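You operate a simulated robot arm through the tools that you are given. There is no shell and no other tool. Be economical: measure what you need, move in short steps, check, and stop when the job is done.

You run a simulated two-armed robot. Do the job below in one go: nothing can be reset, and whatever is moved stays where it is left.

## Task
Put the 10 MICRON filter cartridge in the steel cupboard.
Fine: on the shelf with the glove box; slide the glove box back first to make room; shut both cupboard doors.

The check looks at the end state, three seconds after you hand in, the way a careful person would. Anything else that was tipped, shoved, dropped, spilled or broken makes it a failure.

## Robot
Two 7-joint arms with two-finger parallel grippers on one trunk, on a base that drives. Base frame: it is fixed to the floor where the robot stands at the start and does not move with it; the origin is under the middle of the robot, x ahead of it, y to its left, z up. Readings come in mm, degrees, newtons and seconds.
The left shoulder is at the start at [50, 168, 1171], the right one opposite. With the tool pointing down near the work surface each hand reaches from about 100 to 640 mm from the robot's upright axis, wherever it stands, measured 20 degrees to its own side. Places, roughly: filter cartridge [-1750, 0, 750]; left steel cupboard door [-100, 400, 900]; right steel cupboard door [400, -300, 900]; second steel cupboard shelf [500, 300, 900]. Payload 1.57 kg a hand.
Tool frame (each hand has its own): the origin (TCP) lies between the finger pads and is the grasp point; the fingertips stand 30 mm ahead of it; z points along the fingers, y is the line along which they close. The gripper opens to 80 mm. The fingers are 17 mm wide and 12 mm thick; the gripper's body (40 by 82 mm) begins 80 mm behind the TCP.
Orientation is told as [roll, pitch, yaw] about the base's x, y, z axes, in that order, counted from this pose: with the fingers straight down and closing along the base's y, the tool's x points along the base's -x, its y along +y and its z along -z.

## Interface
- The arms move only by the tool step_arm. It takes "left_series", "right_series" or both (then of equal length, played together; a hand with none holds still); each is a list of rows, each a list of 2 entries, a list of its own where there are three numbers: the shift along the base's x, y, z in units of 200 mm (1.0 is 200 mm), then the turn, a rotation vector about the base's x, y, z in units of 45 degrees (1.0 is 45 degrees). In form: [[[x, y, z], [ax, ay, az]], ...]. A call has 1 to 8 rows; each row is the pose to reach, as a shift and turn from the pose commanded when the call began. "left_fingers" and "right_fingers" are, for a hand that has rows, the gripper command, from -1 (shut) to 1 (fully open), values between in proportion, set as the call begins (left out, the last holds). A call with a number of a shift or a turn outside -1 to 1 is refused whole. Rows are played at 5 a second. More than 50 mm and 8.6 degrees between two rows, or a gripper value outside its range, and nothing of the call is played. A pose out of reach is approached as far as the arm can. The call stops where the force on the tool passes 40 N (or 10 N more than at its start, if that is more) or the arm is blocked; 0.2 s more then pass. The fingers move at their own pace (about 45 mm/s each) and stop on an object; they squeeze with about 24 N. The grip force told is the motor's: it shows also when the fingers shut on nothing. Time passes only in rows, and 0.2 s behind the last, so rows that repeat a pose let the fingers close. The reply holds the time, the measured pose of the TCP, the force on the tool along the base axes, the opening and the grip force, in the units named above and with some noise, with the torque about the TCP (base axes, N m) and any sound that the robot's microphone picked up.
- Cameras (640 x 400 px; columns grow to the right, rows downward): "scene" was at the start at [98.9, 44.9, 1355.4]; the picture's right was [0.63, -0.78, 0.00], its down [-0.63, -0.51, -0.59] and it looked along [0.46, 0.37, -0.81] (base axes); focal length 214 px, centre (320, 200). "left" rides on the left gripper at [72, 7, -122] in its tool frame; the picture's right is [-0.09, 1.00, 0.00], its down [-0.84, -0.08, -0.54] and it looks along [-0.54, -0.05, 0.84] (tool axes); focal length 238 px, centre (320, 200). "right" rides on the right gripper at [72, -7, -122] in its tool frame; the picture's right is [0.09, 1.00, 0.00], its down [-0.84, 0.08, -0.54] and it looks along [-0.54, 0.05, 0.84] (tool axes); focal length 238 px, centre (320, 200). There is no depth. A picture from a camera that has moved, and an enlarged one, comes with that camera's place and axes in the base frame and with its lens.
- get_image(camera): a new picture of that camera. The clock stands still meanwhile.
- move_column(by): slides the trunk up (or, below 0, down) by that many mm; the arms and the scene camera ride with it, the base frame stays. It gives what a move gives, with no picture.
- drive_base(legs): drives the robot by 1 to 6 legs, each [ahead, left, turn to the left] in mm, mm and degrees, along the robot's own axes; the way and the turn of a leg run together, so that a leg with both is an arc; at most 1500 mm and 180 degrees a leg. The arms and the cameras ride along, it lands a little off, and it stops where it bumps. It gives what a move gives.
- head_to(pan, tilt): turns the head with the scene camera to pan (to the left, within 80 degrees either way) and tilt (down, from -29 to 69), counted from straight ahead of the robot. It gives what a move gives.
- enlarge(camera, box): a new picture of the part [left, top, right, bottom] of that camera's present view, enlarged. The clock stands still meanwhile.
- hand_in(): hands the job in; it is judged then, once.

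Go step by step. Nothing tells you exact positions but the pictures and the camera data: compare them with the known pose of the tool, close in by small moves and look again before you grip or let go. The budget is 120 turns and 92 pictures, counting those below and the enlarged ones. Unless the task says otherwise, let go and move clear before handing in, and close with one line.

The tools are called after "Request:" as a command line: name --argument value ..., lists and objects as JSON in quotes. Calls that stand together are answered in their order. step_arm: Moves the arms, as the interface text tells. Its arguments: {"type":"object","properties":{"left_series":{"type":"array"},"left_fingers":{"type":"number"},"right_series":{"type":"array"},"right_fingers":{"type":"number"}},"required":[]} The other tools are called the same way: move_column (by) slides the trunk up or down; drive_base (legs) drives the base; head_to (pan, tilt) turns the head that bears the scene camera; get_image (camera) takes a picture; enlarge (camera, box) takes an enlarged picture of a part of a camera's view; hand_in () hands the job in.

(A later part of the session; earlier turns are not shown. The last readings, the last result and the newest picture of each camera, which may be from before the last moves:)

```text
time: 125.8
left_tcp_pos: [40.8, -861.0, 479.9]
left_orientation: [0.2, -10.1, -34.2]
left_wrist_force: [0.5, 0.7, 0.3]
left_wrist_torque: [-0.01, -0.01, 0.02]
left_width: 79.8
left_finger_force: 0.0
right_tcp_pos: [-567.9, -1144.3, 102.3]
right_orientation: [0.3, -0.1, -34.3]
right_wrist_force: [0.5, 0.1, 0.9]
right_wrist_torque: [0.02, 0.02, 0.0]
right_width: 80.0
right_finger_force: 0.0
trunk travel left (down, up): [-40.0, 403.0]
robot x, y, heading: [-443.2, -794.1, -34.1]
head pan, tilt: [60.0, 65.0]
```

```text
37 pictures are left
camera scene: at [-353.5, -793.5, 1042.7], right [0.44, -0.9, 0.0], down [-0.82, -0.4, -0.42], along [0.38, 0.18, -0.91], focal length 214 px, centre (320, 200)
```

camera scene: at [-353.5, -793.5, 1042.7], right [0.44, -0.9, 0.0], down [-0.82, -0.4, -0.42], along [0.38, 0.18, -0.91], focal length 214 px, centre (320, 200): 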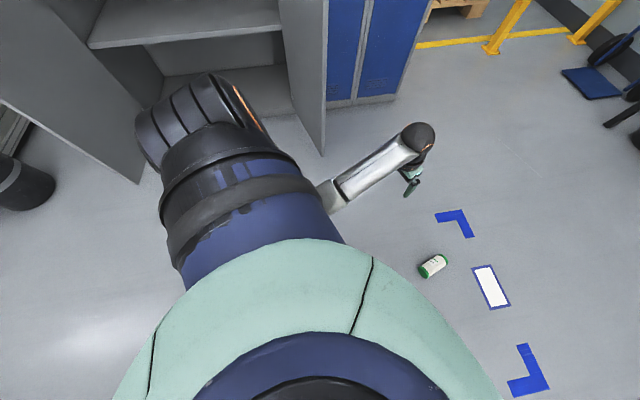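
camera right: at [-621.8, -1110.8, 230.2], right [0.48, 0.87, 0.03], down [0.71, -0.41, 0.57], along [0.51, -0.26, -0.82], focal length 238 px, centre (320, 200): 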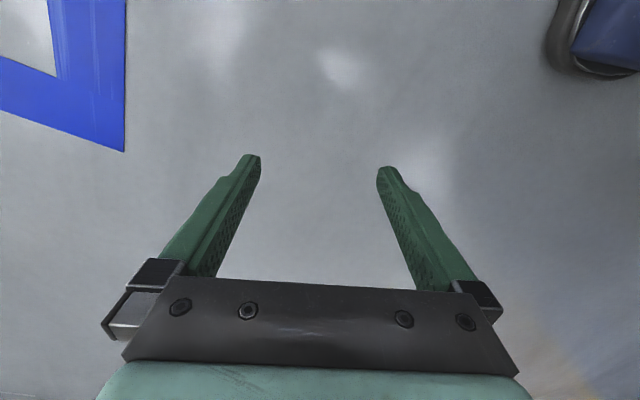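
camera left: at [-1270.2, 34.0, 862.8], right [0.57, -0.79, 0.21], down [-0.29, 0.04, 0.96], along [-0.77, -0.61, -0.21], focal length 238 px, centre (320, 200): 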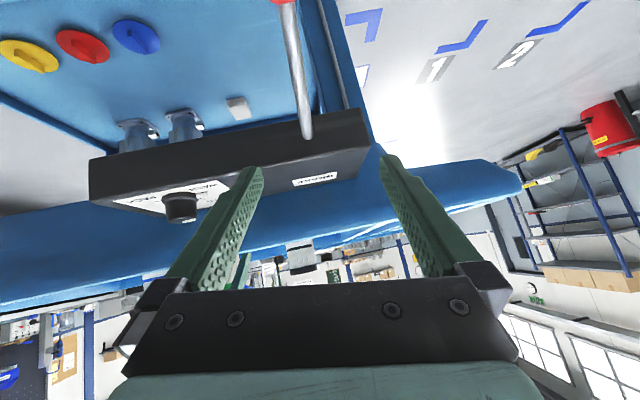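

From two reach limits the arm spans about 522 mm to the wrist plus 285 mm of tool, so I need the trunk fully down, and the left elbow is what blocks it. I'll stretch the left arm forward and up so its elbow lifts clear, then lower the trunk again.

Request:
step_arm --left_series '[[[0.04, -0.03, 0.2], [0, 0, 0]], [[0.09, -0.06, 0.4], [0, 0, 0]], [[0.14, -0.1, 0.6], [0, 0, 0]], [[0.2, -0.14, 0.8], [0, 0, 0]], [[0.25, -0.17, 1.0], [0, 0, 0]]]'

Request:
step_arm --left_series '[[[0.06, -0.04, 0.2], [0, 0, 0]], [[0.12, -0.08, 0.4], [0, 0, 0]], [[0.2, -0.14, 0.55], [0, 0, 0]]]'

Request:
step_arm --right_series '[[[0, 0, 0.15], [0, 0, 0]], [[0, 0, 0.25], [0, 0, 0]]]'

Request:
move_column --by -40

Request:
get_image --camera "scene"

```text
time: 127.0
left_tcp_pos: [90.4, -895.7, 680.0]
left_orientation: [0.3, -9.9, -34.2]
left_wrist_force: [-1.1, 0.3, 0.0]
left_wrist_torque: [0.04, -0.02, -0.02]
left_width: 80.1
left_finger_force: 0.1
right_tcp_pos: [-568.9, -1144.0, 101.8]
right_orientation: [0.4, 0.0, -34.3]
right_wrist_force: [-0.9, -1.0, 0.2]
right_wrist_torque: [0.01, 0.01, 0.01]
right_width: 80.0
right_finger_force: 0.1
trunk travel left (down, up): [-40.0, 403.0]
robot x, y, heading: [-443.7, -799.5, -33.9]
head pan, tilt: [60.0, 65.0]
```

```text
time: 127.8
left_tcp_pos: [134.4, -922.8, 793.3]
left_orientation: [0.2, -9.9, -34.2]
left_wrist_force: [-0.2, -0.7, 1.5]
left_wrist_torque: [-0.03, 0.02, -0.02]
left_width: 79.8
left_finger_force: 0.1
right_tcp_pos: [-567.8, -1145.0, 102.2]
right_orientation: [0.4, 0.0, -34.2]
right_wrist_force: [-0.6, 0.3, -0.4]
right_wrist_torque: [-0.02, 0.0, 0.03]
right_width: 80.2
right_finger_force: 0.2
trunk travel left (down, up): [-40.0, 403.0]
robot x, y, heading: [-442.8, -796.0, -34.4]
head pan, tilt: [60.0, 65.0]
```

```text
time: 128.3
left_tcp_pos: [134.1, -921.8, 794.5]
left_orientation: [0.2, -9.9, -34.2]
left_wrist_force: [-0.2, 0.0, -0.1]
left_wrist_torque: [-0.02, 0.0, -0.03]
left_width: 80.1
left_finger_force: 0.2
right_tcp_pos: [-568.3, -1143.5, 102.6]
right_orientation: [0.4, 0.0, -34.3]
right_wrist_force: [0.5, 0.4, -0.9]
right_wrist_torque: [0.0, 0.02, 0.0]
right_width: 79.8
right_finger_force: 0.1
right hand out of reach, approached as far as the arm can: row 1, 2
trunk travel left (down, up): [-40.0, 403.0]
robot x, y, heading: [-443.7, -795.7, -34.1]
head pan, tilt: [60.0, 65.0]
```

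```text
time: 129.2
left_tcp_pos: [134.5, -923.4, 753.7]
left_orientation: [0.3, -10.0, -34.3]
left_wrist_force: [-0.5, 0.3, 0.2]
left_wrist_torque: [0.01, -0.03, 0.03]
left_width: 80.4
left_finger_force: 0.1
right_tcp_pos: [-568.3, -1143.3, 61.3]
right_orientation: [0.4, 0.0, -34.3]
right_wrist_force: [0.6, 0.7, 1.1]
right_wrist_torque: [0.01, 0.0, -0.01]
right_width: 79.7
right_finger_force: 0.0
trunk travel left (down, up): [0.0, 443.0]
robot x, y, heading: [-448.2, -800.8, -34.1]
head pan, tilt: [60.0, 65.0]
```

```text
36 pictures are left
camera scene: at [-353.6, -793.5, 1003.0], right [0.44, -0.9, 0.0], down [-0.81, -0.4, -0.42], along [0.38, 0.18, -0.91], focal length 214 px, centre (320, 200)
```

scene: 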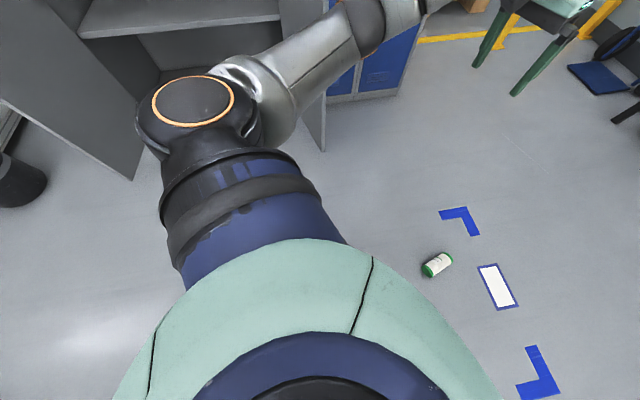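

The trunk is fully down and level, and the right hand can now reach floor height beside the base. I'll raise the hand and drive so the cartridge ends up just right of the base, parallel to my heading.

Request:
step_arm --right_series '[[[0, 0, 0.2], [0, 0, 0]], [[0, 0, 0.4], [0, 0, 0]], [[0, 0, 0.6], [0, 0, 0]], [[0, 0, 0.8], [0, 0, 0]]]'

Request:
drive_base --legs '[[0, 278, 0], [350, 0, 0]]'

Request:
head_to --pan -30 --tilt 69

Request:
get_image --camera "scene"

Request:
get_image --camera "right"

```text
time: 130.2
left_tcp_pos: [134.0, -922.6, 753.2]
left_orientation: [0.3, -10.0, -34.2]
left_wrist_force: [0.0, 0.0, -0.6]
left_wrist_torque: [-0.01, 0.0, -0.01]
left_width: 79.8
left_finger_force: 0.0
right_tcp_pos: [-568.6, -1142.9, 63.2]
right_orientation: [0.4, 0.0, -34.3]
right_wrist_force: [0.0, -0.1, 0.1]
right_wrist_torque: [0.01, -0.02, 0.02]
right_width: 80.1
right_finger_force: 0.1
right hand out of reach, approached as far as the arm can: row 1, 2, 3, 4
trunk travel left (down, up): [0.0, 443.0]
robot x, y, heading: [-444.6, -798.0, -34.1]
head pan, tilt: [60.0, 65.0]
```

```text
time: 134.0
left_tcp_pos: [360.0, -746.0, 751.2]
left_orientation: [0.5, -9.4, -33.6]
left_wrist_force: [0.1, -0.1, -0.2]
left_wrist_torque: [-0.04, -0.02, -0.01]
left_width: 80.0
left_finger_force: 0.1
right_tcp_pos: [-336.3, -975.0, 62.5]
right_orientation: [0.7, -0.5, -34.0]
right_wrist_force: [0.6, -0.2, -0.8]
right_wrist_torque: [-0.02, -0.03, -0.02]
right_width: 80.4
right_finger_force: 0.1
trunk travel left (down, up): [0.0, 443.0]
robot x, y, heading: [-216.2, -624.4, -33.9]
head pan, tilt: [60.0, 65.0]
stopped in leg 2: the robot was blocked; the commanded pose is now the measured one
```

```text
time: 135.7
left_tcp_pos: [359.2, -746.1, 750.6]
left_orientation: [0.4, -9.4, -33.7]
left_wrist_force: [-0.2, 0.0, 0.1]
left_wrist_torque: [0.0, 0.02, 0.01]
left_width: 79.9
left_finger_force: 0.1
right_tcp_pos: [-333.3, -974.2, 62.1]
right_orientation: [0.8, -0.6, -34.1]
right_wrist_force: [-0.8, -0.2, 0.0]
right_wrist_torque: [-0.01, -0.02, -0.03]
right_width: 79.8
right_finger_force: 0.0
trunk travel left (down, up): [0.0, 443.0]
robot x, y, heading: [-215.3, -625.7, -34.0]
head pan, tilt: [-30.0, 68.8]
```

```text
35 pictures are left
camera scene: at [-162.2, -698.9, 1000.0], right [-0.9, -0.44, -0.01], down [-0.41, 0.84, -0.37], along [0.17, -0.33, -0.93], focal length 214 px, centre (320, 200)
```

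scene: 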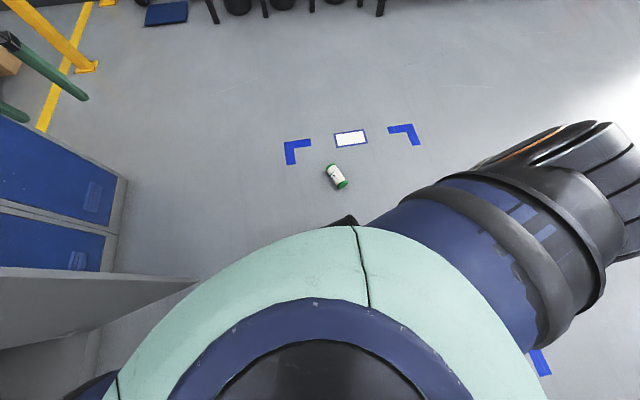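

```text
34 pictures are left
camera right: at [-398.1, -940.1, 184.3], right [0.48, 0.88, 0.01], down [0.73, -0.41, 0.55], along [0.49, -0.26, -0.83], focal length 238 px, centre (320, 200)
```

right: 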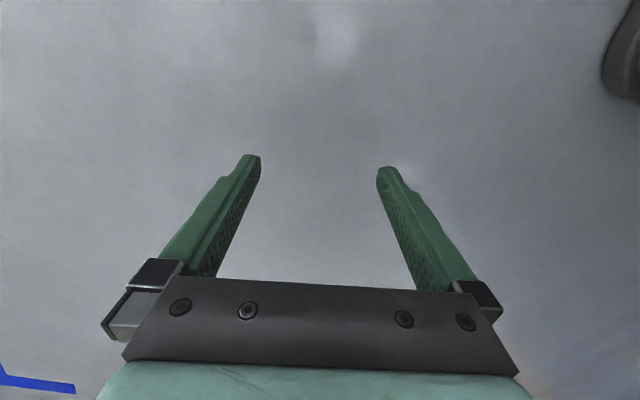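

The base stopped early, and the right arm is stuck at full stretch. I'll look left to see what I'm touching.

Request:
head_to --pan 50 --tilt 30

Request:
get_image --camera "scene"

```text
time: 137.2
left_tcp_pos: [358.6, -747.0, 750.4]
left_orientation: [0.4, -9.4, -33.6]
left_wrist_force: [-0.3, -0.3, 0.9]
left_wrist_torque: [0.0, 0.02, 0.01]
left_width: 80.1
left_finger_force: 0.1
right_tcp_pos: [-335.4, -973.3, 60.8]
right_orientation: [0.7, -0.5, -34.1]
right_wrist_force: [-0.4, 0.0, 0.5]
right_wrist_torque: [0.0, -0.02, 0.03]
right_width: 80.0
right_finger_force: 0.2
trunk travel left (down, up): [0.0, 443.0]
robot x, y, heading: [-215.0, -627.8, -33.9]
head pan, tilt: [50.0, 30.0]
```

```text
33 pictures are left
camera scene: at [-100.6, -623.3, 1052.0], right [0.28, -0.96, 0.01], down [-0.47, -0.14, -0.87], along [0.84, 0.24, -0.49], focal length 214 px, centre (320, 200)
```

scene: 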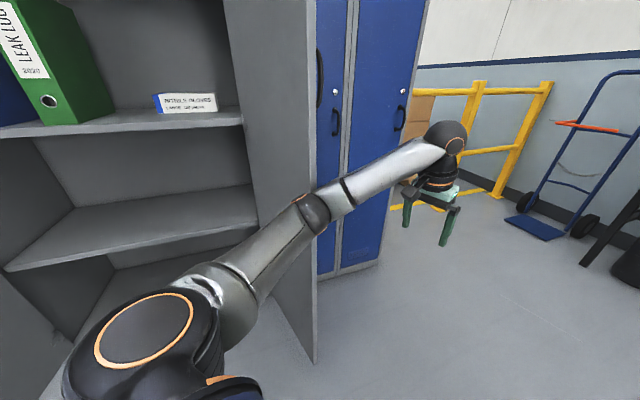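

Nothing obvious is touching, though the left elbow lines up with the door's edge. I'll back off slightly and see whether the strain disappears.

Request:
drive_base --legs '[[-60, -60, 0]]'

Request:
step_arm --right_series '[[[0, 0, 0.2], [0, 0, 0]], [[-0.1, 0.15, 0.3], [0, 0, 0]], [[-0.1, 0.15, 0.5], [0, 0, 0]]]'

```text
time: 138.4
left_tcp_pos: [280.7, -765.7, 742.7]
left_orientation: [0.3, -8.6, -33.7]
left_wrist_force: [-0.9, -0.2, 0.8]
left_wrist_torque: [-0.01, 0.01, -0.01]
left_width: 79.8
left_finger_force: 0.0
right_tcp_pos: [-420.8, -990.2, 62.9]
right_orientation: [0.4, 0.0, -34.1]
right_wrist_force: [-0.1, -0.7, 0.2]
right_wrist_torque: [0.02, 0.04, 0.0]
right_width: 80.0
right_finger_force: 0.0
trunk travel left (down, up): [0.0, 443.0]
robot x, y, heading: [-297.1, -644.5, -33.9]
head pan, tilt: [50.0, 30.0]
```

```text
time: 139.2
left_tcp_pos: [280.2, -765.2, 744.2]
left_orientation: [0.2, -8.7, -33.7]
left_wrist_force: [0.0, 0.6, -0.6]
left_wrist_torque: [0.0, -0.02, 0.02]
left_width: 80.0
left_finger_force: 0.0
right_tcp_pos: [-421.5, -989.9, 62.2]
right_orientation: [0.4, 0.0, -34.1]
right_wrist_force: [0.4, 0.4, 0.7]
right_wrist_torque: [0.0, -0.03, -0.01]
right_width: 80.2
right_finger_force: 0.1
right hand out of reach, approached as far as the arm can: row 1, 2, 3
trunk travel left (down, up): [0.0, 443.0]
robot x, y, heading: [-298.8, -643.1, -34.0]
head pan, tilt: [50.0, 30.0]
```

The left arm had indeed been brushing something, and that has cleared now. The right arm is stuck at its straight-elbow singularity, so I'll swing it sideways while raising it to break out.

Request:
step_arm --right_series '[[[0.12, -0.08, 0.1], [0, 0, 0]], [[0.25, -0.17, 0.2], [0, 0, 0]], [[0.37, -0.25, 0.3], [0, 0, 0]], [[0.5, -0.34, 0.4], [0, 0, 0]], [[0.62, -0.42, 0.5], [0, 0, 0]]]'

```text
time: 140.4
left_tcp_pos: [281.2, -765.6, 744.3]
left_orientation: [0.3, -8.7, -33.6]
left_wrist_force: [-0.3, 0.2, -0.4]
left_wrist_torque: [0.04, -0.02, -0.03]
left_width: 80.1
left_finger_force: 0.0
right_tcp_pos: [-299.9, -1074.6, 163.7]
right_orientation: [0.4, 0.0, -34.2]
right_wrist_force: [0.6, 0.0, 0.6]
right_wrist_torque: [0.02, 0.0, 0.0]
right_width: 80.0
right_finger_force: 0.1
trunk travel left (down, up): [0.0, 443.0]
robot x, y, heading: [-296.4, -638.0, -34.0]
head pan, tilt: [50.0, 30.0]
```

The right arm is free again. Passing the door edge with the left arm at this heading is too tight, so I'll turn to about -60° and go around the cartridge with a wide margin.

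Request:
drive_base --legs '[[0, 0, -26], [361, 308, 0], [227, 29, 0]]'

Request:
head_to --pan -80 --tilt 60

Request:
get_image --camera "right"

Request:
get_image --camera "scene"

```text
time: 146.4
left_tcp_pos: [757.0, -1345.8, 744.8]
left_orientation: [0.2, -8.7, -59.9]
left_wrist_force: [0.1, 0.4, -0.7]
left_wrist_torque: [-0.01, 0.02, -0.02]
left_width: 79.8
left_finger_force: 0.1
right_tcp_pos: [98.9, -1365.6, 164.2]
right_orientation: [0.4, 0.0, -60.5]
right_wrist_force: [1.1, 0.3, -0.1]
right_wrist_torque: [-0.03, 0.01, 0.03]
right_width: 79.9
right_finger_force: 0.1
trunk travel left (down, up): [0.0, 443.0]
robot x, y, heading: [291.5, -976.6, -60.2]
head pan, tilt: [50.0, 30.0]
```

```text
time: 148.5
left_tcp_pos: [756.4, -1345.5, 743.8]
left_orientation: [0.2, -8.6, -60.0]
left_wrist_force: [0.1, -0.2, 0.1]
left_wrist_torque: [0.0, 0.0, -0.02]
left_width: 80.2
left_finger_force: 0.1
right_tcp_pos: [98.5, -1365.9, 164.5]
right_orientation: [0.5, 0.1, -60.3]
right_wrist_force: [-0.5, -0.1, 0.1]
right_wrist_torque: [0.01, 0.02, 0.03]
right_width: 80.2
right_finger_force: 0.1
trunk travel left (down, up): [0.0, 443.0]
robot x, y, heading: [291.6, -980.8, -60.1]
head pan, tilt: [-80.0, 60.0]
```

```text
32 pictures are left
camera right: at [57.2, -1307.1, 287.5], right [0.82, 0.57, 0.01], down [0.48, -0.69, 0.54], along [0.32, -0.44, -0.84], focal length 238 px, centre (320, 200)
```

right: 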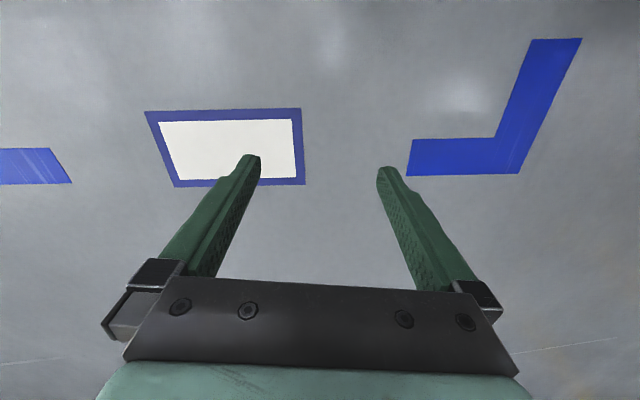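

```text
31 pictures are left
camera scene: at [263.0, -1058.5, 1008.6], right [-0.64, 0.77, 0.0], down [0.67, 0.55, -0.5], along [-0.38, -0.32, -0.87], focal length 214 px, centre (320, 200)
```

scene: 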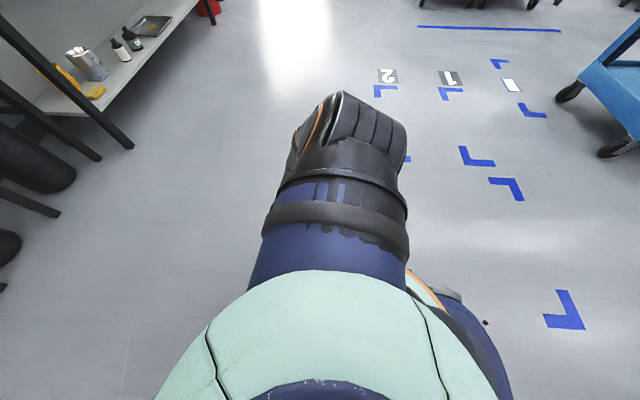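

I'm in position. I'll move the right hand back over the cartridge's place, keeping it high, and align its yaw to the cartridge's axis.

Request:
step_arm --right_series '[[[-0.07, 0.12, 0.1], [0, 0, 0.1]], [[-0.15, 0.26, 0.15], [0, 0, 0.2]], [[-0.23, 0.4, 0.15], [0, 0, 0.3]], [[-0.32, 0.55, 0.15], [0, 0, 0.4]], [[-0.41, 0.71, 0.15], [0, 0, 0.5]], [[-0.5, 0.86, 0.15], [0, 0, 0.578]]]'

Request:
get_image --camera "right"

```text
time: 149.9
left_tcp_pos: [757.0, -1346.3, 743.4]
left_orientation: [0.2, -8.7, -59.9]
left_wrist_force: [-0.8, 0.2, 0.1]
left_wrist_torque: [0.01, 0.03, 0.01]
left_width: 79.9
left_finger_force: 0.1
right_tcp_pos: [-3.3, -1195.9, 194.0]
right_orientation: [0.5, 0.0, -34.3]
right_wrist_force: [-0.4, -0.4, 0.1]
right_wrist_torque: [0.02, -0.01, -0.02]
right_width: 79.8
right_finger_force: 0.0
trunk travel left (down, up): [0.0, 443.0]
robot x, y, heading: [293.0, -979.1, -60.5]
head pan, tilt: [-80.0, 60.0]
```

```text
30 pictures are left
camera right: at [-65.6, -1161.9, 317.6], right [0.48, 0.87, 0.01], down [0.73, -0.41, 0.54], along [0.48, -0.26, -0.84], focal length 238 px, centre (320, 200)
```

right: 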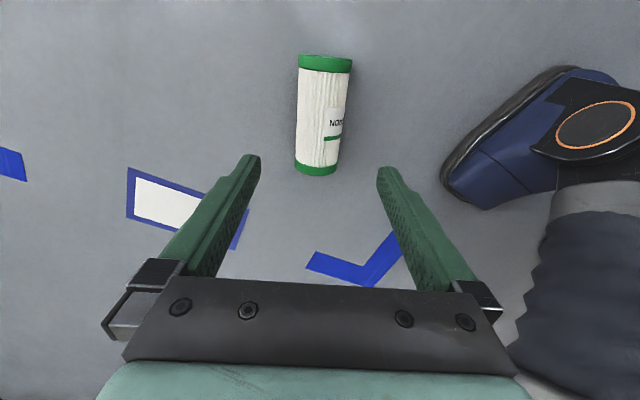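

The cartridge lies squarely under the hand and parallel to it, with a good gap to the base foot. I'll move the base 30 mm closer for extra reach.

Request:
drive_base --legs '[[0, -30, 0]]'

```text
time: 150.9
left_tcp_pos: [732.1, -1360.6, 744.3]
left_orientation: [0.2, -8.7, -59.9]
left_wrist_force: [-0.6, 1.0, 0.1]
left_wrist_torque: [0.04, -0.03, 0.0]
left_width: 80.1
left_finger_force: 0.2
right_tcp_pos: [-27.7, -1210.2, 194.0]
right_orientation: [0.4, -0.1, -34.5]
right_wrist_force: [-0.6, -0.2, 1.4]
right_wrist_torque: [-0.02, -0.01, 0.0]
right_width: 79.9
right_finger_force: 0.1
trunk travel left (down, up): [0.0, 443.0]
robot x, y, heading: [265.9, -994.6, -60.0]
head pan, tilt: [-80.0, 60.0]
```

I'll lower to z 110 above the upper part of the cartridge with a slight outward tilt, then check.

Request:
step_arm --right_series '[[[0.07, 0.01, -0.1], [-0.05, 0.033, 0]], [[0.13, 0.02, -0.22], [-0.1, 0.067, 0]], [[0.2, 0.031, -0.32], [-0.147, 0.1, 0]], [[0.2, 0.031, -0.42], [-0.147, 0.1, 0]]]'

Request:
get_image --camera "right"

```text
time: 151.9
left_tcp_pos: [732.5, -1358.8, 743.3]
left_orientation: [0.3, -8.6, -59.8]
left_wrist_force: [0.6, 0.1, 0.7]
left_wrist_torque: [0.05, 0.0, 0.05]
left_width: 80.1
left_finger_force: 0.1
right_tcp_pos: [-26.7, -1209.7, 176.1]
right_orientation: [-1.5, 0.1, -34.4]
right_wrist_force: [0.6, -1.1, -0.1]
right_wrist_torque: [-0.03, 0.0, 0.03]
right_width: 80.3
right_finger_force: 0.0
right hand out of reach, approached as far as the arm can: row 1, 2, 3, 4
trunk travel left (down, up): [0.0, 443.0]
robot x, y, heading: [267.5, -994.2, -60.2]
head pan, tilt: [-80.0, 60.0]
```

```text
29 pictures are left
camera right: at [-87.3, -1171.7, 299.1], right [0.49, 0.87, -0.03], down [0.74, -0.4, 0.54], along [0.46, -0.28, -0.84], focal length 238 px, centre (320, 200)
```

right: 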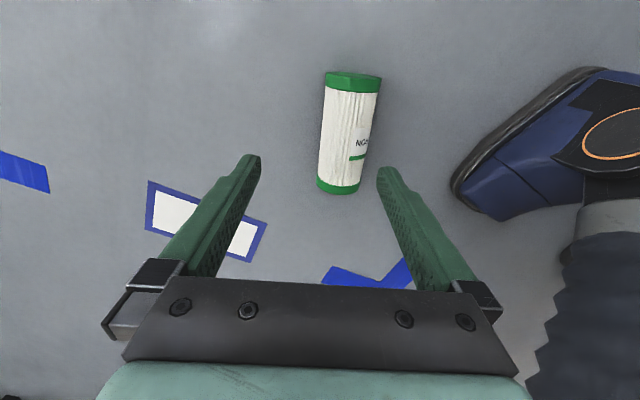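

The tilt hit a joint limit. I'll try the same move with the tool vertical.

Request:
step_arm --right_series '[[[0.06, 0.01, 0.0], [0.02, -0.013, 0]], [[0.12, 0.02, -0.1], [0.035, -0.024, 0]], [[0.2, 0.031, -0.2], [0.035, -0.024, 0]], [[0.2, 0.031, -0.33], [0.035, -0.024, 0]]]'

Request:
get_image --camera "right"

```text
time: 152.9
left_tcp_pos: [730.4, -1359.0, 743.8]
left_orientation: [0.3, -8.7, -60.0]
left_wrist_force: [0.1, -0.4, 0.8]
left_wrist_torque: [-0.01, 0.0, 0.01]
left_width: 80.0
left_finger_force: 0.0
right_tcp_pos: [7.2, -1200.4, 112.2]
right_orientation: [0.4, 0.5, -34.4]
right_wrist_force: [-8.5, 3.2, 5.6]
right_wrist_torque: [-0.01, -0.75, 0.49]
right_width: 78.1
right_finger_force: 0.1
trunk travel left (down, up): [0.0, 443.0]
robot x, y, heading: [266.0, -998.7, -60.2]
head pan, tilt: [-80.0, 60.0]
```

```text
28 pictures are left
camera right: at [-55.3, -1166.9, 236.5], right [0.49, 0.87, 0.01], down [0.74, -0.41, 0.54], along [0.47, -0.26, -0.84], focal length 238 px, centre (320, 200)
```

right: 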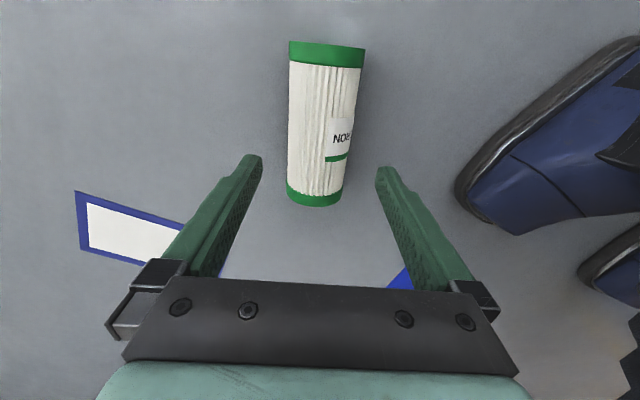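

The hand is over the cartridge but touching something lightly ahead of it, probably my own base. I'll shift back along the axis toward the cartridge's middle and go lower.

Request:
step_arm --right_series '[[[-0.055, 0.035, 0], [0, 0, 0]], [[-0.055, 0.035, -0.1], [0, 0, 0]]]'

Request:
get_image --camera "right"

```text
time: 153.5
left_tcp_pos: [731.7, -1358.5, 744.6]
left_orientation: [0.2, -8.6, -59.8]
left_wrist_force: [0.5, 0.1, 1.0]
left_wrist_torque: [-0.02, 0.01, 0.01]
left_width: 80.1
left_finger_force: 0.1
right_tcp_pos: [-1.4, -1195.5, 94.9]
right_orientation: [0.4, 0.0, -34.5]
right_wrist_force: [0.3, 0.3, -0.2]
right_wrist_torque: [0.0, -0.02, 0.01]
right_width: 80.1
right_finger_force: 0.1
trunk travel left (down, up): [0.0, 443.0]
robot x, y, heading: [266.0, -994.3, -60.4]
head pan, tilt: [-80.0, 60.0]
```

```text
27 pictures are left
camera right: at [-63.5, -1161.3, 218.1], right [0.49, 0.87, 0.01], down [0.73, -0.41, 0.54], along [0.48, -0.26, -0.84], focal length 238 px, centre (320, 200)
```

right: 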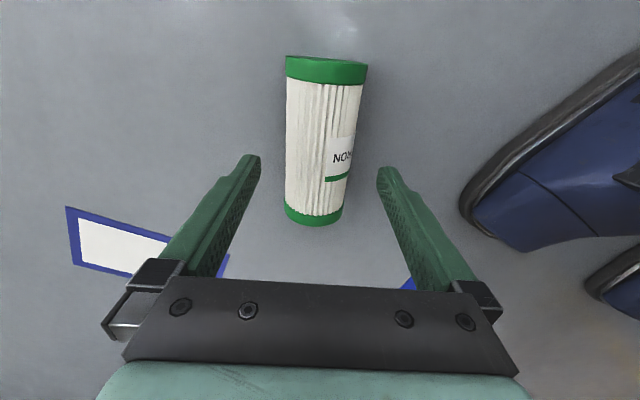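

There's no contact now and the cartridge is between the fingers. I'll descend to z 56.

Request:
step_arm --right_series '[[[0, 0, -0.1], [0, 0, 0]], [[0, 0, -0.195], [0, 0, 0]]]'

Request:
get_image --camera "right"

```text
time: 154.1
left_tcp_pos: [731.0, -1359.0, 743.5]
left_orientation: [0.2, -8.7, -59.8]
left_wrist_force: [0.6, 0.1, -0.2]
left_wrist_torque: [-0.01, -0.02, 0.01]
left_width: 80.2
left_finger_force: 0.0
right_tcp_pos: [0.3, -1197.5, 56.7]
right_orientation: [0.4, 0.0, -34.5]
right_wrist_force: [-0.4, -0.8, -0.1]
right_wrist_torque: [0.02, 0.0, 0.02]
right_width: 80.0
right_finger_force: 0.0
trunk travel left (down, up): [0.0, 443.0]
robot x, y, heading: [266.0, -997.1, -60.1]
head pan, tilt: [-80.0, 60.0]
```

```text
26 pictures are left
camera right: at [-62.6, -1162.6, 179.1], right [0.49, 0.87, 0.01], down [0.73, -0.41, 0.54], along [0.48, -0.26, -0.84], focal length 238 px, centre (320, 200)
```

right: 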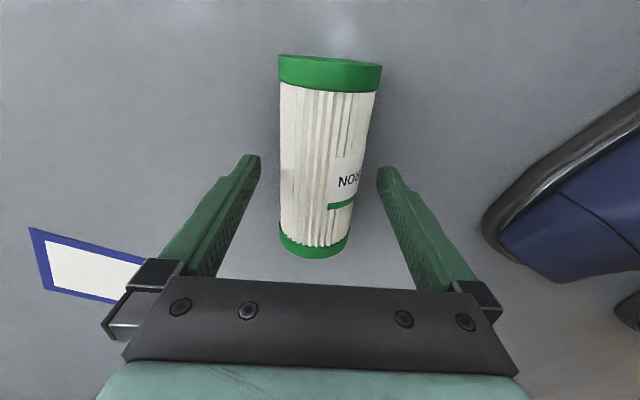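

The fingers straddle it slightly toward the top end. I'll squeeze out the last few millimetres of depth, then close.

Request:
step_arm --right_series '[[[0.008, 0.01, -0.025], [0, 0, 0]]]'

Request:
step_arm --right_series '[[[0, 0, 0], [0, 0, 0]], [[0, 0, 0], [0, 0, 0]], [[0, 0, 0], [0, 0, 0]], [[0, 0, 0], [0, 0, 0]]]' --right_fingers -1

Request:
get_image --camera "right"

```text
time: 154.5
left_tcp_pos: [731.7, -1359.7, 742.2]
left_orientation: [0.2, -8.8, -59.8]
left_wrist_force: [-0.2, -0.1, 0.4]
left_wrist_torque: [-0.03, 0.01, -0.02]
left_width: 80.1
left_finger_force: 0.0
right_tcp_pos: [0.8, -1195.4, 49.3]
right_orientation: [0.3, 0.0, -34.6]
right_wrist_force: [-1.3, -0.5, -0.3]
right_wrist_torque: [0.01, -0.01, 0.05]
right_width: 79.3
right_finger_force: 0.0
trunk travel left (down, up): [0.0, 443.0]
robot x, y, heading: [266.1, -993.5, -60.4]
head pan, tilt: [-80.0, 60.0]
```

```text
time: 155.5
left_tcp_pos: [732.5, -1360.1, 744.5]
left_orientation: [0.3, -8.8, -59.9]
left_wrist_force: [-0.7, -0.5, -0.7]
left_wrist_torque: [0.0, 0.05, -0.03]
left_width: 79.9
left_finger_force: 0.0
right_tcp_pos: [1.1, -1194.3, 50.3]
right_orientation: [0.4, 0.0, -34.4]
right_wrist_force: [0.7, 0.3, -0.2]
right_wrist_torque: [-0.09, -0.1, -0.02]
right_width: 53.7
right_finger_force: 24.3
trunk travel left (down, up): [0.0, 443.0]
robot x, y, heading: [263.9, -994.3, -60.3]
head pan, tilt: [-80.0, 60.0]
```

```text
25 pictures are left
camera right: at [-61.4, -1159.5, 173.9], right [0.49, 0.87, 0.01], down [0.73, -0.41, 0.54], along [0.48, -0.26, -0.84], focal length 238 px, centre (320, 200)
```

right: 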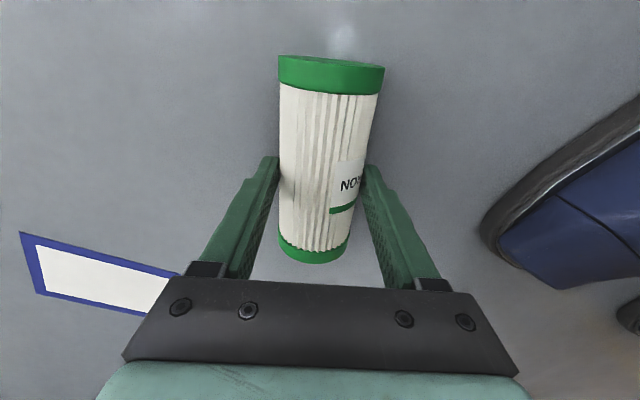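

It's gripped at 53.7 mm. I'll lift with the trunk first, since the arm is near its straight limit, and check the hold.

Request:
move_column --by 200

Request:
get_image --camera "right"

```text
time: 157.6
left_tcp_pos: [731.3, -1359.4, 943.0]
left_orientation: [0.1, -8.6, -59.9]
left_wrist_force: [-0.4, 0.1, 0.3]
left_wrist_torque: [-0.01, 0.0, -0.01]
left_width: 80.2
left_finger_force: 0.0
right_tcp_pos: [1.0, -1194.2, 250.6]
right_orientation: [0.4, 0.0, -34.3]
right_wrist_force: [-0.1, -0.6, -2.3]
right_wrist_torque: [0.01, -0.01, -0.03]
right_width: 53.3
right_finger_force: 24.2
trunk travel left (down, up): [-200.0, 243.0]
robot x, y, heading: [268.8, -997.5, -60.2]
head pan, tilt: [-80.0, 60.0]
```

```text
24 pictures are left
camera right: at [-61.6, -1159.5, 373.8], right [0.49, 0.87, 0.01], down [0.73, -0.41, 0.54], along [0.48, -0.26, -0.84], focal length 238 px, centre (320, 200)
```

right: 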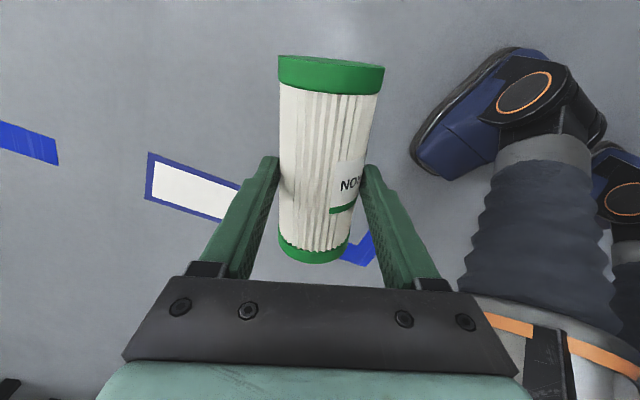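

It's held firmly. I'll raise the trunk fully back to its original height and bring the hand forward and up in gentle steps.

Request:
move_column --by 140

Request:
step_arm --right_series '[[[0.06, -0.1, 0.12], [0, 0, 0]], [[0.12, -0.21, 0.25], [0, 0, 0]], [[0.19, -0.32, 0.37], [0, 0, 0]], [[0.25, -0.43, 0.5], [0, 0, 0]], [[0.31, -0.54, 0.62], [0, 0, 0]], [[0.37, -0.65, 0.75], [0, 0, 0]], [[0.44, -0.76, 0.87], [0, 0, 0]], [[0.5, -0.87, 1.0], [0, 0, 0]]]'

Request:
step_arm --right_series '[[[0.11, -0.01, 0.12], [0, 0, 0]], [[0.22, -0.02, 0.25], [0, 0, 0]], [[0.34, -0.02, 0.37], [0, 0, 0]], [[0.45, -0.03, 0.5], [0, 0, 0]], [[0.56, -0.04, 0.62], [0, 0, 0]], [[0.67, -0.05, 0.75], [0, 0, 0]], [[0.79, -0.05, 0.87], [0, 0, 0]], [[0.9, -0.06, 1.0], [0, 0, 0]]]'

Request:
get_image --camera "right"

```text
time: 159.3
left_tcp_pos: [731.2, -1359.4, 1084.4]
left_orientation: [0.1, -8.7, -59.9]
left_wrist_force: [0.8, 0.2, -0.7]
left_wrist_torque: [0.0, 0.0, 0.01]
left_width: 80.2
left_finger_force: 0.0
right_tcp_pos: [1.3, -1194.6, 389.9]
right_orientation: [0.4, 0.1, -34.5]
right_wrist_force: [0.1, -0.3, -1.2]
right_wrist_torque: [0.0, -0.01, 0.02]
right_width: 53.4
right_finger_force: 24.3
trunk travel left (down, up): [-340.0, 103.0]
robot x, y, heading: [267.1, -993.3, -60.1]
head pan, tilt: [-80.0, 60.0]
```

```text
time: 161.1
left_tcp_pos: [730.3, -1359.1, 1084.0]
left_orientation: [0.2, -8.7, -59.9]
left_wrist_force: [-1.0, 0.1, 0.2]
left_wrist_torque: [0.03, -0.03, 0.0]
left_width: 80.4
left_finger_force: 0.2
right_tcp_pos: [0.8, -1194.2, 390.2]
right_orientation: [0.5, 0.0, -34.4]
right_wrist_force: [-0.2, 0.4, -1.4]
right_wrist_torque: [-0.01, 0.01, 0.01]
right_width: 53.8
right_finger_force: 24.3
right hand out of reach, approached as far as the arm can: row 1, 2, 3, 4, 5, 6, 7, 8
trunk travel left (down, up): [-340.0, 103.0]
robot x, y, heading: [269.1, -993.1, -60.3]
head pan, tilt: [-80.0, 60.0]
```

```text
time: 163.1
left_tcp_pos: [730.3, -1359.0, 1084.7]
left_orientation: [0.2, -8.7, -59.8]
left_wrist_force: [-0.1, -0.4, 0.3]
left_wrist_torque: [-0.04, 0.01, 0.0]
left_width: 79.9
left_finger_force: 0.1
right_tcp_pos: [1.3, -1410.3, 524.8]
right_orientation: [-33.3, 3.2, -45.4]
right_wrist_force: [0.0, 0.8, -1.6]
right_wrist_torque: [-0.02, -0.03, -0.02]
right_width: 53.5
right_finger_force: 24.3
right hand out of reach, approached as far as the arm can: row 1, 2, 3, 4, 5, 6, 7
trunk travel left (down, up): [-340.0, 103.0]
robot x, y, heading: [267.6, -995.3, -60.0]
head pan, tilt: [-80.0, 60.0]
stopped in row 8 (right hand): the arm was blocked; the commanded pose is now the measured one
```

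```text
23 pictures are left
camera right: at [0.4, -1320.1, 636.3], right [0.51, 0.67, -0.54], down [0.86, -0.36, 0.36], along [0.05, -0.65, -0.76], focal length 238 px, centre (320, 200)
```

right: 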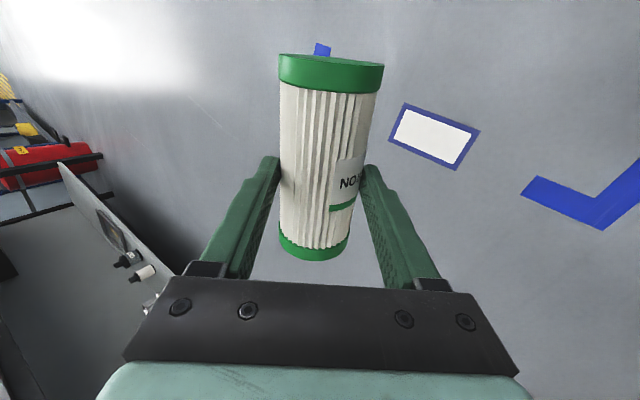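

The cartridge is still held. The arm unfolded into a bent pose, so I'll straighten the tool's roll while moving inward and up.

Request:
step_arm --right_series '[[[0.1, 0.015, 0.11], [0.058, -0.072, 0.026]], [[0.2, 0.03, 0.22], [0.117, -0.145, 0.052]], [[0.3, 0.043, 0.34], [0.175, -0.217, 0.079]], [[0.4, 0.057, 0.45], [0.233, -0.289, 0.105]], [[0.5, 0.072, 0.56], [0.292, -0.361, 0.131]], [[0.6, 0.086, 0.67], [0.35, -0.434, 0.157]], [[0.7, 0.1, 0.79], [0.409, -0.506, 0.184]], [[0.8, 0.115, 0.9], [0.467, -0.578, 0.21]]]'

```text
time: 164.9
left_tcp_pos: [731.2, -1358.4, 1084.2]
left_orientation: [0.2, -8.6, -59.8]
left_wrist_force: [0.1, -0.4, -0.6]
left_wrist_torque: [-0.01, 0.0, -0.01]
left_width: 80.1
left_finger_force: 0.1
right_tcp_pos: [162.8, -1386.3, 705.2]
right_orientation: [-0.2, -2.9, -35.4]
right_wrist_force: [-0.3, 0.9, -2.3]
right_wrist_torque: [0.04, -0.01, 0.0]
right_width: 53.7
right_finger_force: 24.0
trunk travel left (down, up): [-340.0, 103.0]
robot x, y, heading: [265.5, -994.1, -60.0]
head pan, tilt: [-80.0, 60.0]
```

The arm follows well now. I'll keep going forward, inward and up, then start levelling the tool so the cartridge stands upright.

Request:
step_arm --right_series '[[[0.12, -0.015, 0.12], [0, 0, 0]], [[0.25, -0.03, 0.25], [0, 0, 0]], [[0.37, -0.045, 0.37], [0, 0, 0]], [[0.5, -0.06, 0.5], [0, 0, 0]], [[0.62, -0.075, 0.62], [0, 0, 0]], [[0.75, -0.09, 0.75], [0, 0, 0]], [[0.87, -0.105, 0.87], [0, 0, 0]], [[0.99, -0.12, 1.0], [0, 0, 0]]]'

Request:
step_arm --right_series '[[[0.03, 0, 0], [-0.1, -0.14, 0]], [[0.06, 0, 0], [-0.2, -0.28, 0]], [[0.1, 0, 0], [-0.3, -0.42, 0]], [[0.13, 0, 0], [-0.4, -0.56, 0]], [[0.16, 0, 0], [-0.5, -0.7, 0]], [[0.2, 0, 0], [-0.579, -0.815, 0]]]'

Request:
step_arm --right_series '[[[0.03, 0.02, 0], [-0.1, -0.14, 0]], [[0.06, 0.04, 0], [-0.2, -0.28, 0]], [[0.1, 0.06, 0], [-0.3, -0.42, 0]], [[0.13, 0.08, 0], [-0.4, -0.56, 0]], [[0.16, 0.1, 0], [-0.5, -0.7, 0]], [[0.2, 0.12, 0], [-0.54, -0.76, 0]]]'

Request:
head_to --pan 0 --tilt 35

Request:
get_image --camera "scene"

```text
time: 166.7
left_tcp_pos: [732.0, -1359.4, 1083.3]
left_orientation: [0.1, -8.7, -59.9]
left_wrist_force: [0.3, -0.7, 0.5]
left_wrist_torque: [-0.01, -0.01, 0.0]
left_width: 80.1
left_finger_force: 0.1
right_tcp_pos: [361.4, -1408.8, 902.3]
right_orientation: [-0.2, -3.1, -35.5]
right_wrist_force: [-0.3, -0.2, -2.1]
right_wrist_torque: [-0.03, -0.03, -0.01]
right_width: 53.6
right_finger_force: 24.1
trunk travel left (down, up): [-340.0, 103.0]
robot x, y, heading: [265.9, -993.6, -60.1]
head pan, tilt: [-80.0, 60.0]
```

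```text
time: 168.1
left_tcp_pos: [731.6, -1360.0, 1084.0]
left_orientation: [0.2, -8.8, -59.8]
left_wrist_force: [-0.4, 0.3, 0.4]
left_wrist_torque: [0.0, -0.03, 0.02]
left_width: 80.3
left_finger_force: 0.0
right_tcp_pos: [402.6, -1409.1, 906.2]
right_orientation: [0.0, -48.0, -35.6]
right_wrist_force: [0.0, -0.4, -2.0]
right_wrist_torque: [-0.03, 0.01, -0.01]
right_width: 53.7
right_finger_force: 23.8
trunk travel left (down, up): [-340.0, 103.0]
robot x, y, heading: [263.6, -998.4, -60.2]
head pan, tilt: [-80.0, 60.0]
```

```text
time: 169.5
left_tcp_pos: [734.1, -1359.0, 1083.2]
left_orientation: [0.1, -8.8, -59.8]
left_wrist_force: [-0.2, 0.8, -1.3]
left_wrist_torque: [-0.07, 0.03, 0.0]
left_width: 79.9
left_finger_force: 0.0
right_tcp_pos: [385.2, -1471.0, 922.1]
right_orientation: [62.7, -88.2, -95.7]
right_wrist_force: [1.1, 0.3, -1.6]
right_wrist_torque: [0.01, 0.01, -0.01]
right_width: 53.6
right_finger_force: 23.9
right hand out of reach, approached as far as the arm can: row 1, 2, 3, 4, 5, 6
trunk travel left (down, up): [-340.0, 103.0]
robot x, y, heading: [263.2, -993.6, -60.1]
head pan, tilt: [-80.0, 60.0]
```

```text
time: 171.0
left_tcp_pos: [732.1, -1359.6, 1084.4]
left_orientation: [0.3, -8.7, -59.8]
left_wrist_force: [-0.1, 0.2, -0.6]
left_wrist_torque: [-0.01, 0.01, 0.0]
left_width: 80.1
left_finger_force: 0.1
right_tcp_pos: [384.5, -1470.1, 922.4]
right_orientation: [63.8, -88.0, -96.7]
right_wrist_force: [0.6, 0.0, -2.4]
right_wrist_torque: [0.03, 0.06, -0.01]
right_width: 53.7
right_finger_force: 24.3
trunk travel left (down, up): [-340.0, 103.0]
robot x, y, heading: [265.7, -991.6, -60.0]
head pan, tilt: [0.0, 35.0]
```

```text
22 pictures are left
camera scene: at [332.8, -1107.1, 1382.8], right [-0.87, -0.5, 0.0], down [-0.29, 0.5, -0.82], along [0.41, -0.71, -0.57], focal length 214 px, centre (320, 200)
```

scene: 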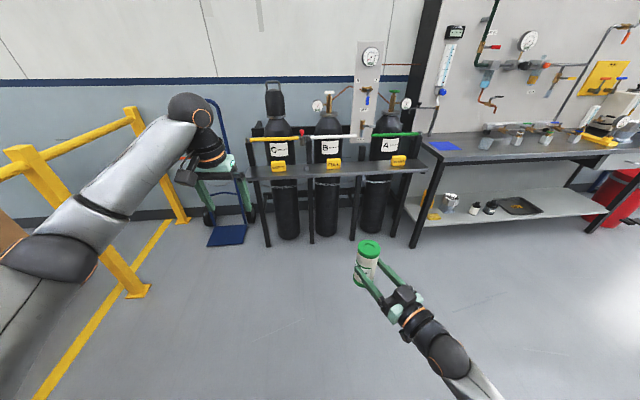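

The cartridge is now upright in a level hand, right way up, and the grip is steady. I'll tuck the left arm back to the pose that worked for driving.

Request:
step_arm --left_series '[[[0, 0, -0.2], [0, 0, 0]], [[0, 0, -0.4], [0, 0, 0]], [[0, 0, -0.6], [0, 0, 0]], [[-0.05, 0.09, -0.8], [0, 0, 0]], [[-0.1, 0.17, -1.0], [0, 0, 0]]]'

Request:
step_arm --left_series '[[[-0.06, 0.1, -0.15], [0, 0, 0]], [[-0.12, 0.2, -0.3], [0, 0, 0]], [[-0.18, 0.31, -0.45], [0, 0, 0]], [[-0.24, 0.42, -0.6], [0, 0, 0]], [[-0.3, 0.52, -0.75], [0, 0, 0]], [[-0.37, 0.64, -0.88], [0, 0, 0]], [[-0.45, 0.78, -0.93], [0, 0, 0]], [[-0.53, 0.92, -0.93], [0, 0, 0]]]'

```text
time: 172.2
left_tcp_pos: [712.0, -1323.3, 881.6]
left_orientation: [0.1, -8.8, -59.8]
left_wrist_force: [0.2, 0.0, 0.1]
left_wrist_torque: [-0.02, -0.02, -0.04]
left_width: 80.1
left_finger_force: 0.0
right_tcp_pos: [384.2, -1469.9, 922.6]
right_orientation: [63.7, -88.0, -96.7]
right_wrist_force: [0.5, -1.0, -1.1]
right_wrist_torque: [-0.02, 0.05, -0.03]
right_width: 53.5
right_finger_force: 24.0
trunk travel left (down, up): [-340.0, 103.0]
robot x, y, heading: [269.0, -995.3, -60.2]
head pan, tilt: [0.0, 35.0]
```

```text
time: 174.0
left_tcp_pos: [606.8, -1139.8, 696.2]
left_orientation: [0.2, -8.7, -59.7]
left_wrist_force: [0.0, 0.0, 0.7]
left_wrist_torque: [0.0, -0.02, 0.0]
left_width: 80.0
left_finger_force: 0.0
right_tcp_pos: [384.6, -1470.0, 922.0]
right_orientation: [63.9, -88.0, -97.0]
right_wrist_force: [-0.3, 0.6, -1.2]
right_wrist_torque: [0.04, 0.04, 0.0]
right_width: 53.4
right_finger_force: 23.8
trunk travel left (down, up): [-340.0, 103.0]
robot x, y, heading: [268.9, -993.1, -59.9]
head pan, tilt: [0.0, 35.0]
```

Both arms are set. I'll turn in small legs, checking the grip as I go.

Request:
drive_base --legs '[[0, 0, 20], [0, 0, 20]]'

Request:
drive_base --legs '[[0, 0, 20], [-200, 0, 0]]'

```text
time: 176.6
left_tcp_pos: [622.6, -889.9, 697.3]
left_orientation: [0.2, -8.7, -20.0]
left_wrist_force: [0.3, 0.5, -1.0]
left_wrist_torque: [-0.02, 0.01, 0.01]
left_width: 79.9
left_finger_force: 0.0
right_tcp_pos: [662.0, -1284.5, 921.4]
right_orientation: [63.5, -87.9, -56.6]
right_wrist_force: [0.6, 0.5, -1.6]
right_wrist_torque: [-0.04, 0.01, 0.02]
right_width: 53.5
right_finger_force: 24.0
trunk travel left (down, up): [-340.0, 103.0]
robot x, y, heading: [265.3, -994.5, -20.2]
head pan, tilt: [0.0, 35.0]
```

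```text
time: 179.3
left_tcp_pos: [363.7, -773.4, 696.9]
left_orientation: [0.3, -8.8, -0.2]
left_wrist_force: [0.0, -0.3, 0.6]
left_wrist_torque: [0.01, -0.01, -0.01]
left_width: 80.0
left_finger_force: 0.0
right_tcp_pos: [535.3, -1133.6, 921.4]
right_orientation: [64.1, -88.0, -37.4]
right_wrist_force: [0.2, 0.8, -1.7]
right_wrist_torque: [0.02, 0.03, 0.05]
right_width: 53.8
right_finger_force: 24.2
trunk travel left (down, up): [-340.0, 103.0]
robot x, y, heading: [64.7, -991.9, -0.5]
head pan, tilt: [0.0, 35.0]
```

The grip is holding steady. I'll continue back, then left to the entry line.

Request:
drive_base --legs '[[-300, 0, 0], [-297, 0, 0]]'

Request:
drive_base --legs '[[0, 300, 0], [0, 314, 0]]'

Request:
head_to --pan 25 --tilt 30

Request:
get_image --camera "scene"

```text
time: 183.0
left_tcp_pos: [-239.7, -770.5, 697.6]
left_orientation: [0.2, -8.7, -0.8]
left_wrist_force: [0.6, -0.4, 0.0]
left_wrist_torque: [-0.01, 0.0, -0.02]
left_width: 80.0
left_finger_force: 0.0
right_tcp_pos: [-73.0, -1130.4, 921.4]
right_orientation: [64.0, -88.0, -37.9]
right_wrist_force: [-0.6, -0.2, -1.1]
right_wrist_torque: [0.0, 0.04, 0.02]
right_width: 53.8
right_finger_force: 23.7
trunk travel left (down, up): [-340.0, 103.0]
robot x, y, heading: [-538.0, -984.5, -1.2]
head pan, tilt: [0.0, 35.0]
```

```text
time: 189.2
left_tcp_pos: [-232.0, -149.2, 696.4]
left_orientation: [0.2, -8.7, -0.5]
left_wrist_force: [-0.8, -0.5, -0.7]
left_wrist_torque: [0.0, 0.01, 0.02]
left_width: 80.0
left_finger_force: 0.1
right_tcp_pos: [-62.1, -508.9, 921.8]
right_orientation: [63.3, -88.0, -36.9]
right_wrist_force: [-0.3, 0.0, -2.6]
right_wrist_torque: [-0.04, 0.05, -0.02]
right_width: 53.8
right_finger_force: 23.5
trunk travel left (down, up): [-340.0, 103.0]
robot x, y, heading: [-531.4, -371.5, -0.9]
head pan, tilt: [0.0, 35.0]
```

```text
time: 190.1
left_tcp_pos: [-231.3, -149.9, 697.3]
left_orientation: [0.2, -8.7, -0.5]
left_wrist_force: [0.0, 0.5, -0.3]
left_wrist_torque: [0.0, 0.0, 0.02]
left_width: 79.9
left_finger_force: 0.0
right_tcp_pos: [-62.6, -509.2, 921.5]
right_orientation: [62.9, -88.0, -36.7]
right_wrist_force: [0.5, 0.5, -2.0]
right_wrist_torque: [-0.02, 0.08, -0.02]
right_width: 53.7
right_finger_force: 23.8
trunk travel left (down, up): [-340.0, 103.0]
robot x, y, heading: [-530.5, -367.2, -0.9]
head pan, tilt: [25.0, 30.0]
```

```text
21 pictures are left
camera scene: at [-406.2, -331.9, 1390.6], right [0.41, -0.91, 0.0], down [-0.46, -0.2, -0.87], along [0.79, 0.35, -0.5], focal length 214 px, centre (320, 200)
```

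scene: 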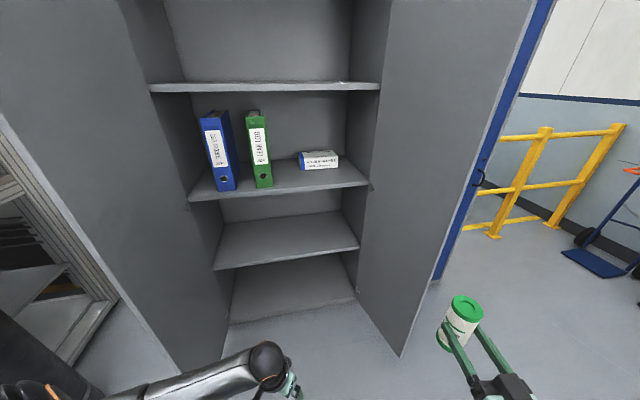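

The route is clear and the cartridge is secure. I'll raise and centre the hand, then drive in parallel to the doors.

Request:
step_arm --right_series '[[[0.03, 0.12, 0.11], [0, 0, 0.03]], [[0.06, 0.25, 0.22], [0, 0, 0.06]], [[0.08, 0.38, 0.33], [0, 0, 0.1]], [[0.1, 0.51, 0.44], [0, 0, 0.13]], [[0.13, 0.64, 0.54], [0, 0, 0.16]], [[0.15, 0.76, 0.645], [0, 0, 0.19]]]'

Request:
drive_base --legs '[[0, 0, 0.9], [250, 174, 0]]'

Request:
get_image --camera "scene"

```text
time: 191.5
left_tcp_pos: [-231.6, -149.2, 696.1]
left_orientation: [0.1, -8.8, -0.4]
left_wrist_force: [0.5, 0.3, -0.2]
left_wrist_torque: [0.0, 0.0, 0.0]
left_width: 80.1
left_finger_force: 0.1
right_tcp_pos: [-21.7, -388.2, 1042.1]
right_orientation: [62.1, -87.8, -27.1]
right_wrist_force: [-0.1, 0.0, -1.1]
right_wrist_torque: [-0.04, 0.04, -0.02]
right_width: 53.4
right_finger_force: 24.4
right hand out of reach, approached as far as the arm can: row 2, 3, 4, 5, 6
trunk travel left (down, up): [-340.0, 103.0]
robot x, y, heading: [-532.9, -367.5, -0.3]
head pan, tilt: [25.0, 30.0]
```

```text
time: 194.0
left_tcp_pos: [15.0, 31.2, 696.0]
left_orientation: [0.2, -8.7, 0.7]
left_wrist_force: [0.0, -0.1, -0.2]
left_wrist_torque: [-0.03, 0.0, -0.01]
left_width: 79.9
left_finger_force: 0.0
right_tcp_pos: [231.1, -203.0, 1041.2]
right_orientation: [62.9, -87.8, -26.5]
right_wrist_force: [0.5, -0.8, -1.3]
right_wrist_torque: [-0.04, -0.01, -0.02]
right_width: 53.3
right_finger_force: 23.8
trunk travel left (down, up): [-340.0, 103.0]
robot x, y, heading: [-276.3, -192.0, 0.7]
head pan, tilt: [25.0, 30.0]
```

```text
20 pictures are left
camera scene: at [-153.8, -154.7, 1390.6], right [0.43, -0.9, 0.0], down [-0.45, -0.22, -0.87], along [0.78, 0.37, -0.5], focal length 214 px, centre (320, 200)
```

scene: 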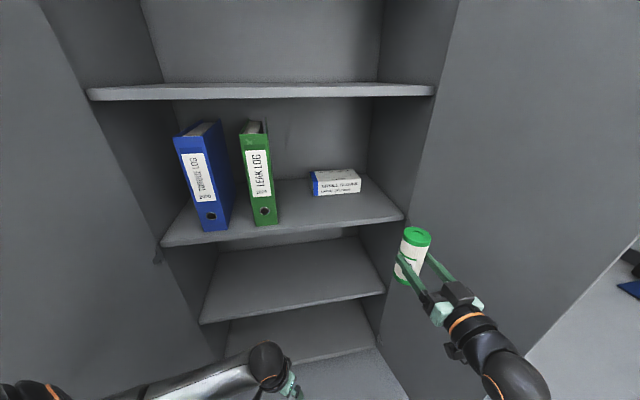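

The grip is steady and the approach is clear. I'll test extending the hand forward along the cupboard's depth before going further in.

Request:
step_arm --right_series '[[[0.1, 0.07, 0], [0, 0, 0]], [[0.2, 0.14, 0], [0, 0, 0]], [[0.3, 0.21, 0], [0, 0, 0]], [[0.37, 0.26, 0], [0, 0, 0]]]'

```text
time: 195.0
left_tcp_pos: [17.1, 31.6, 696.2]
left_orientation: [0.1, -8.6, 0.8]
left_wrist_force: [-0.2, 0.8, 0.3]
left_wrist_torque: [-0.04, -0.03, 0.01]
left_width: 80.2
left_finger_force: 0.1
right_tcp_pos: [308.7, -145.8, 1040.1]
right_orientation: [77.5, -85.1, -41.2]
right_wrist_force: [0.5, 0.5, -2.0]
right_wrist_torque: [0.0, 0.0, 0.02]
right_width: 53.4
right_finger_force: 23.7
right hand out of reach, approached as far as the arm can: row 2, 3
trunk travel left (down, up): [-340.0, 103.0]
robot x, y, heading: [-278.8, -195.0, 0.7]
head pan, tilt: [25.0, 30.0]
```

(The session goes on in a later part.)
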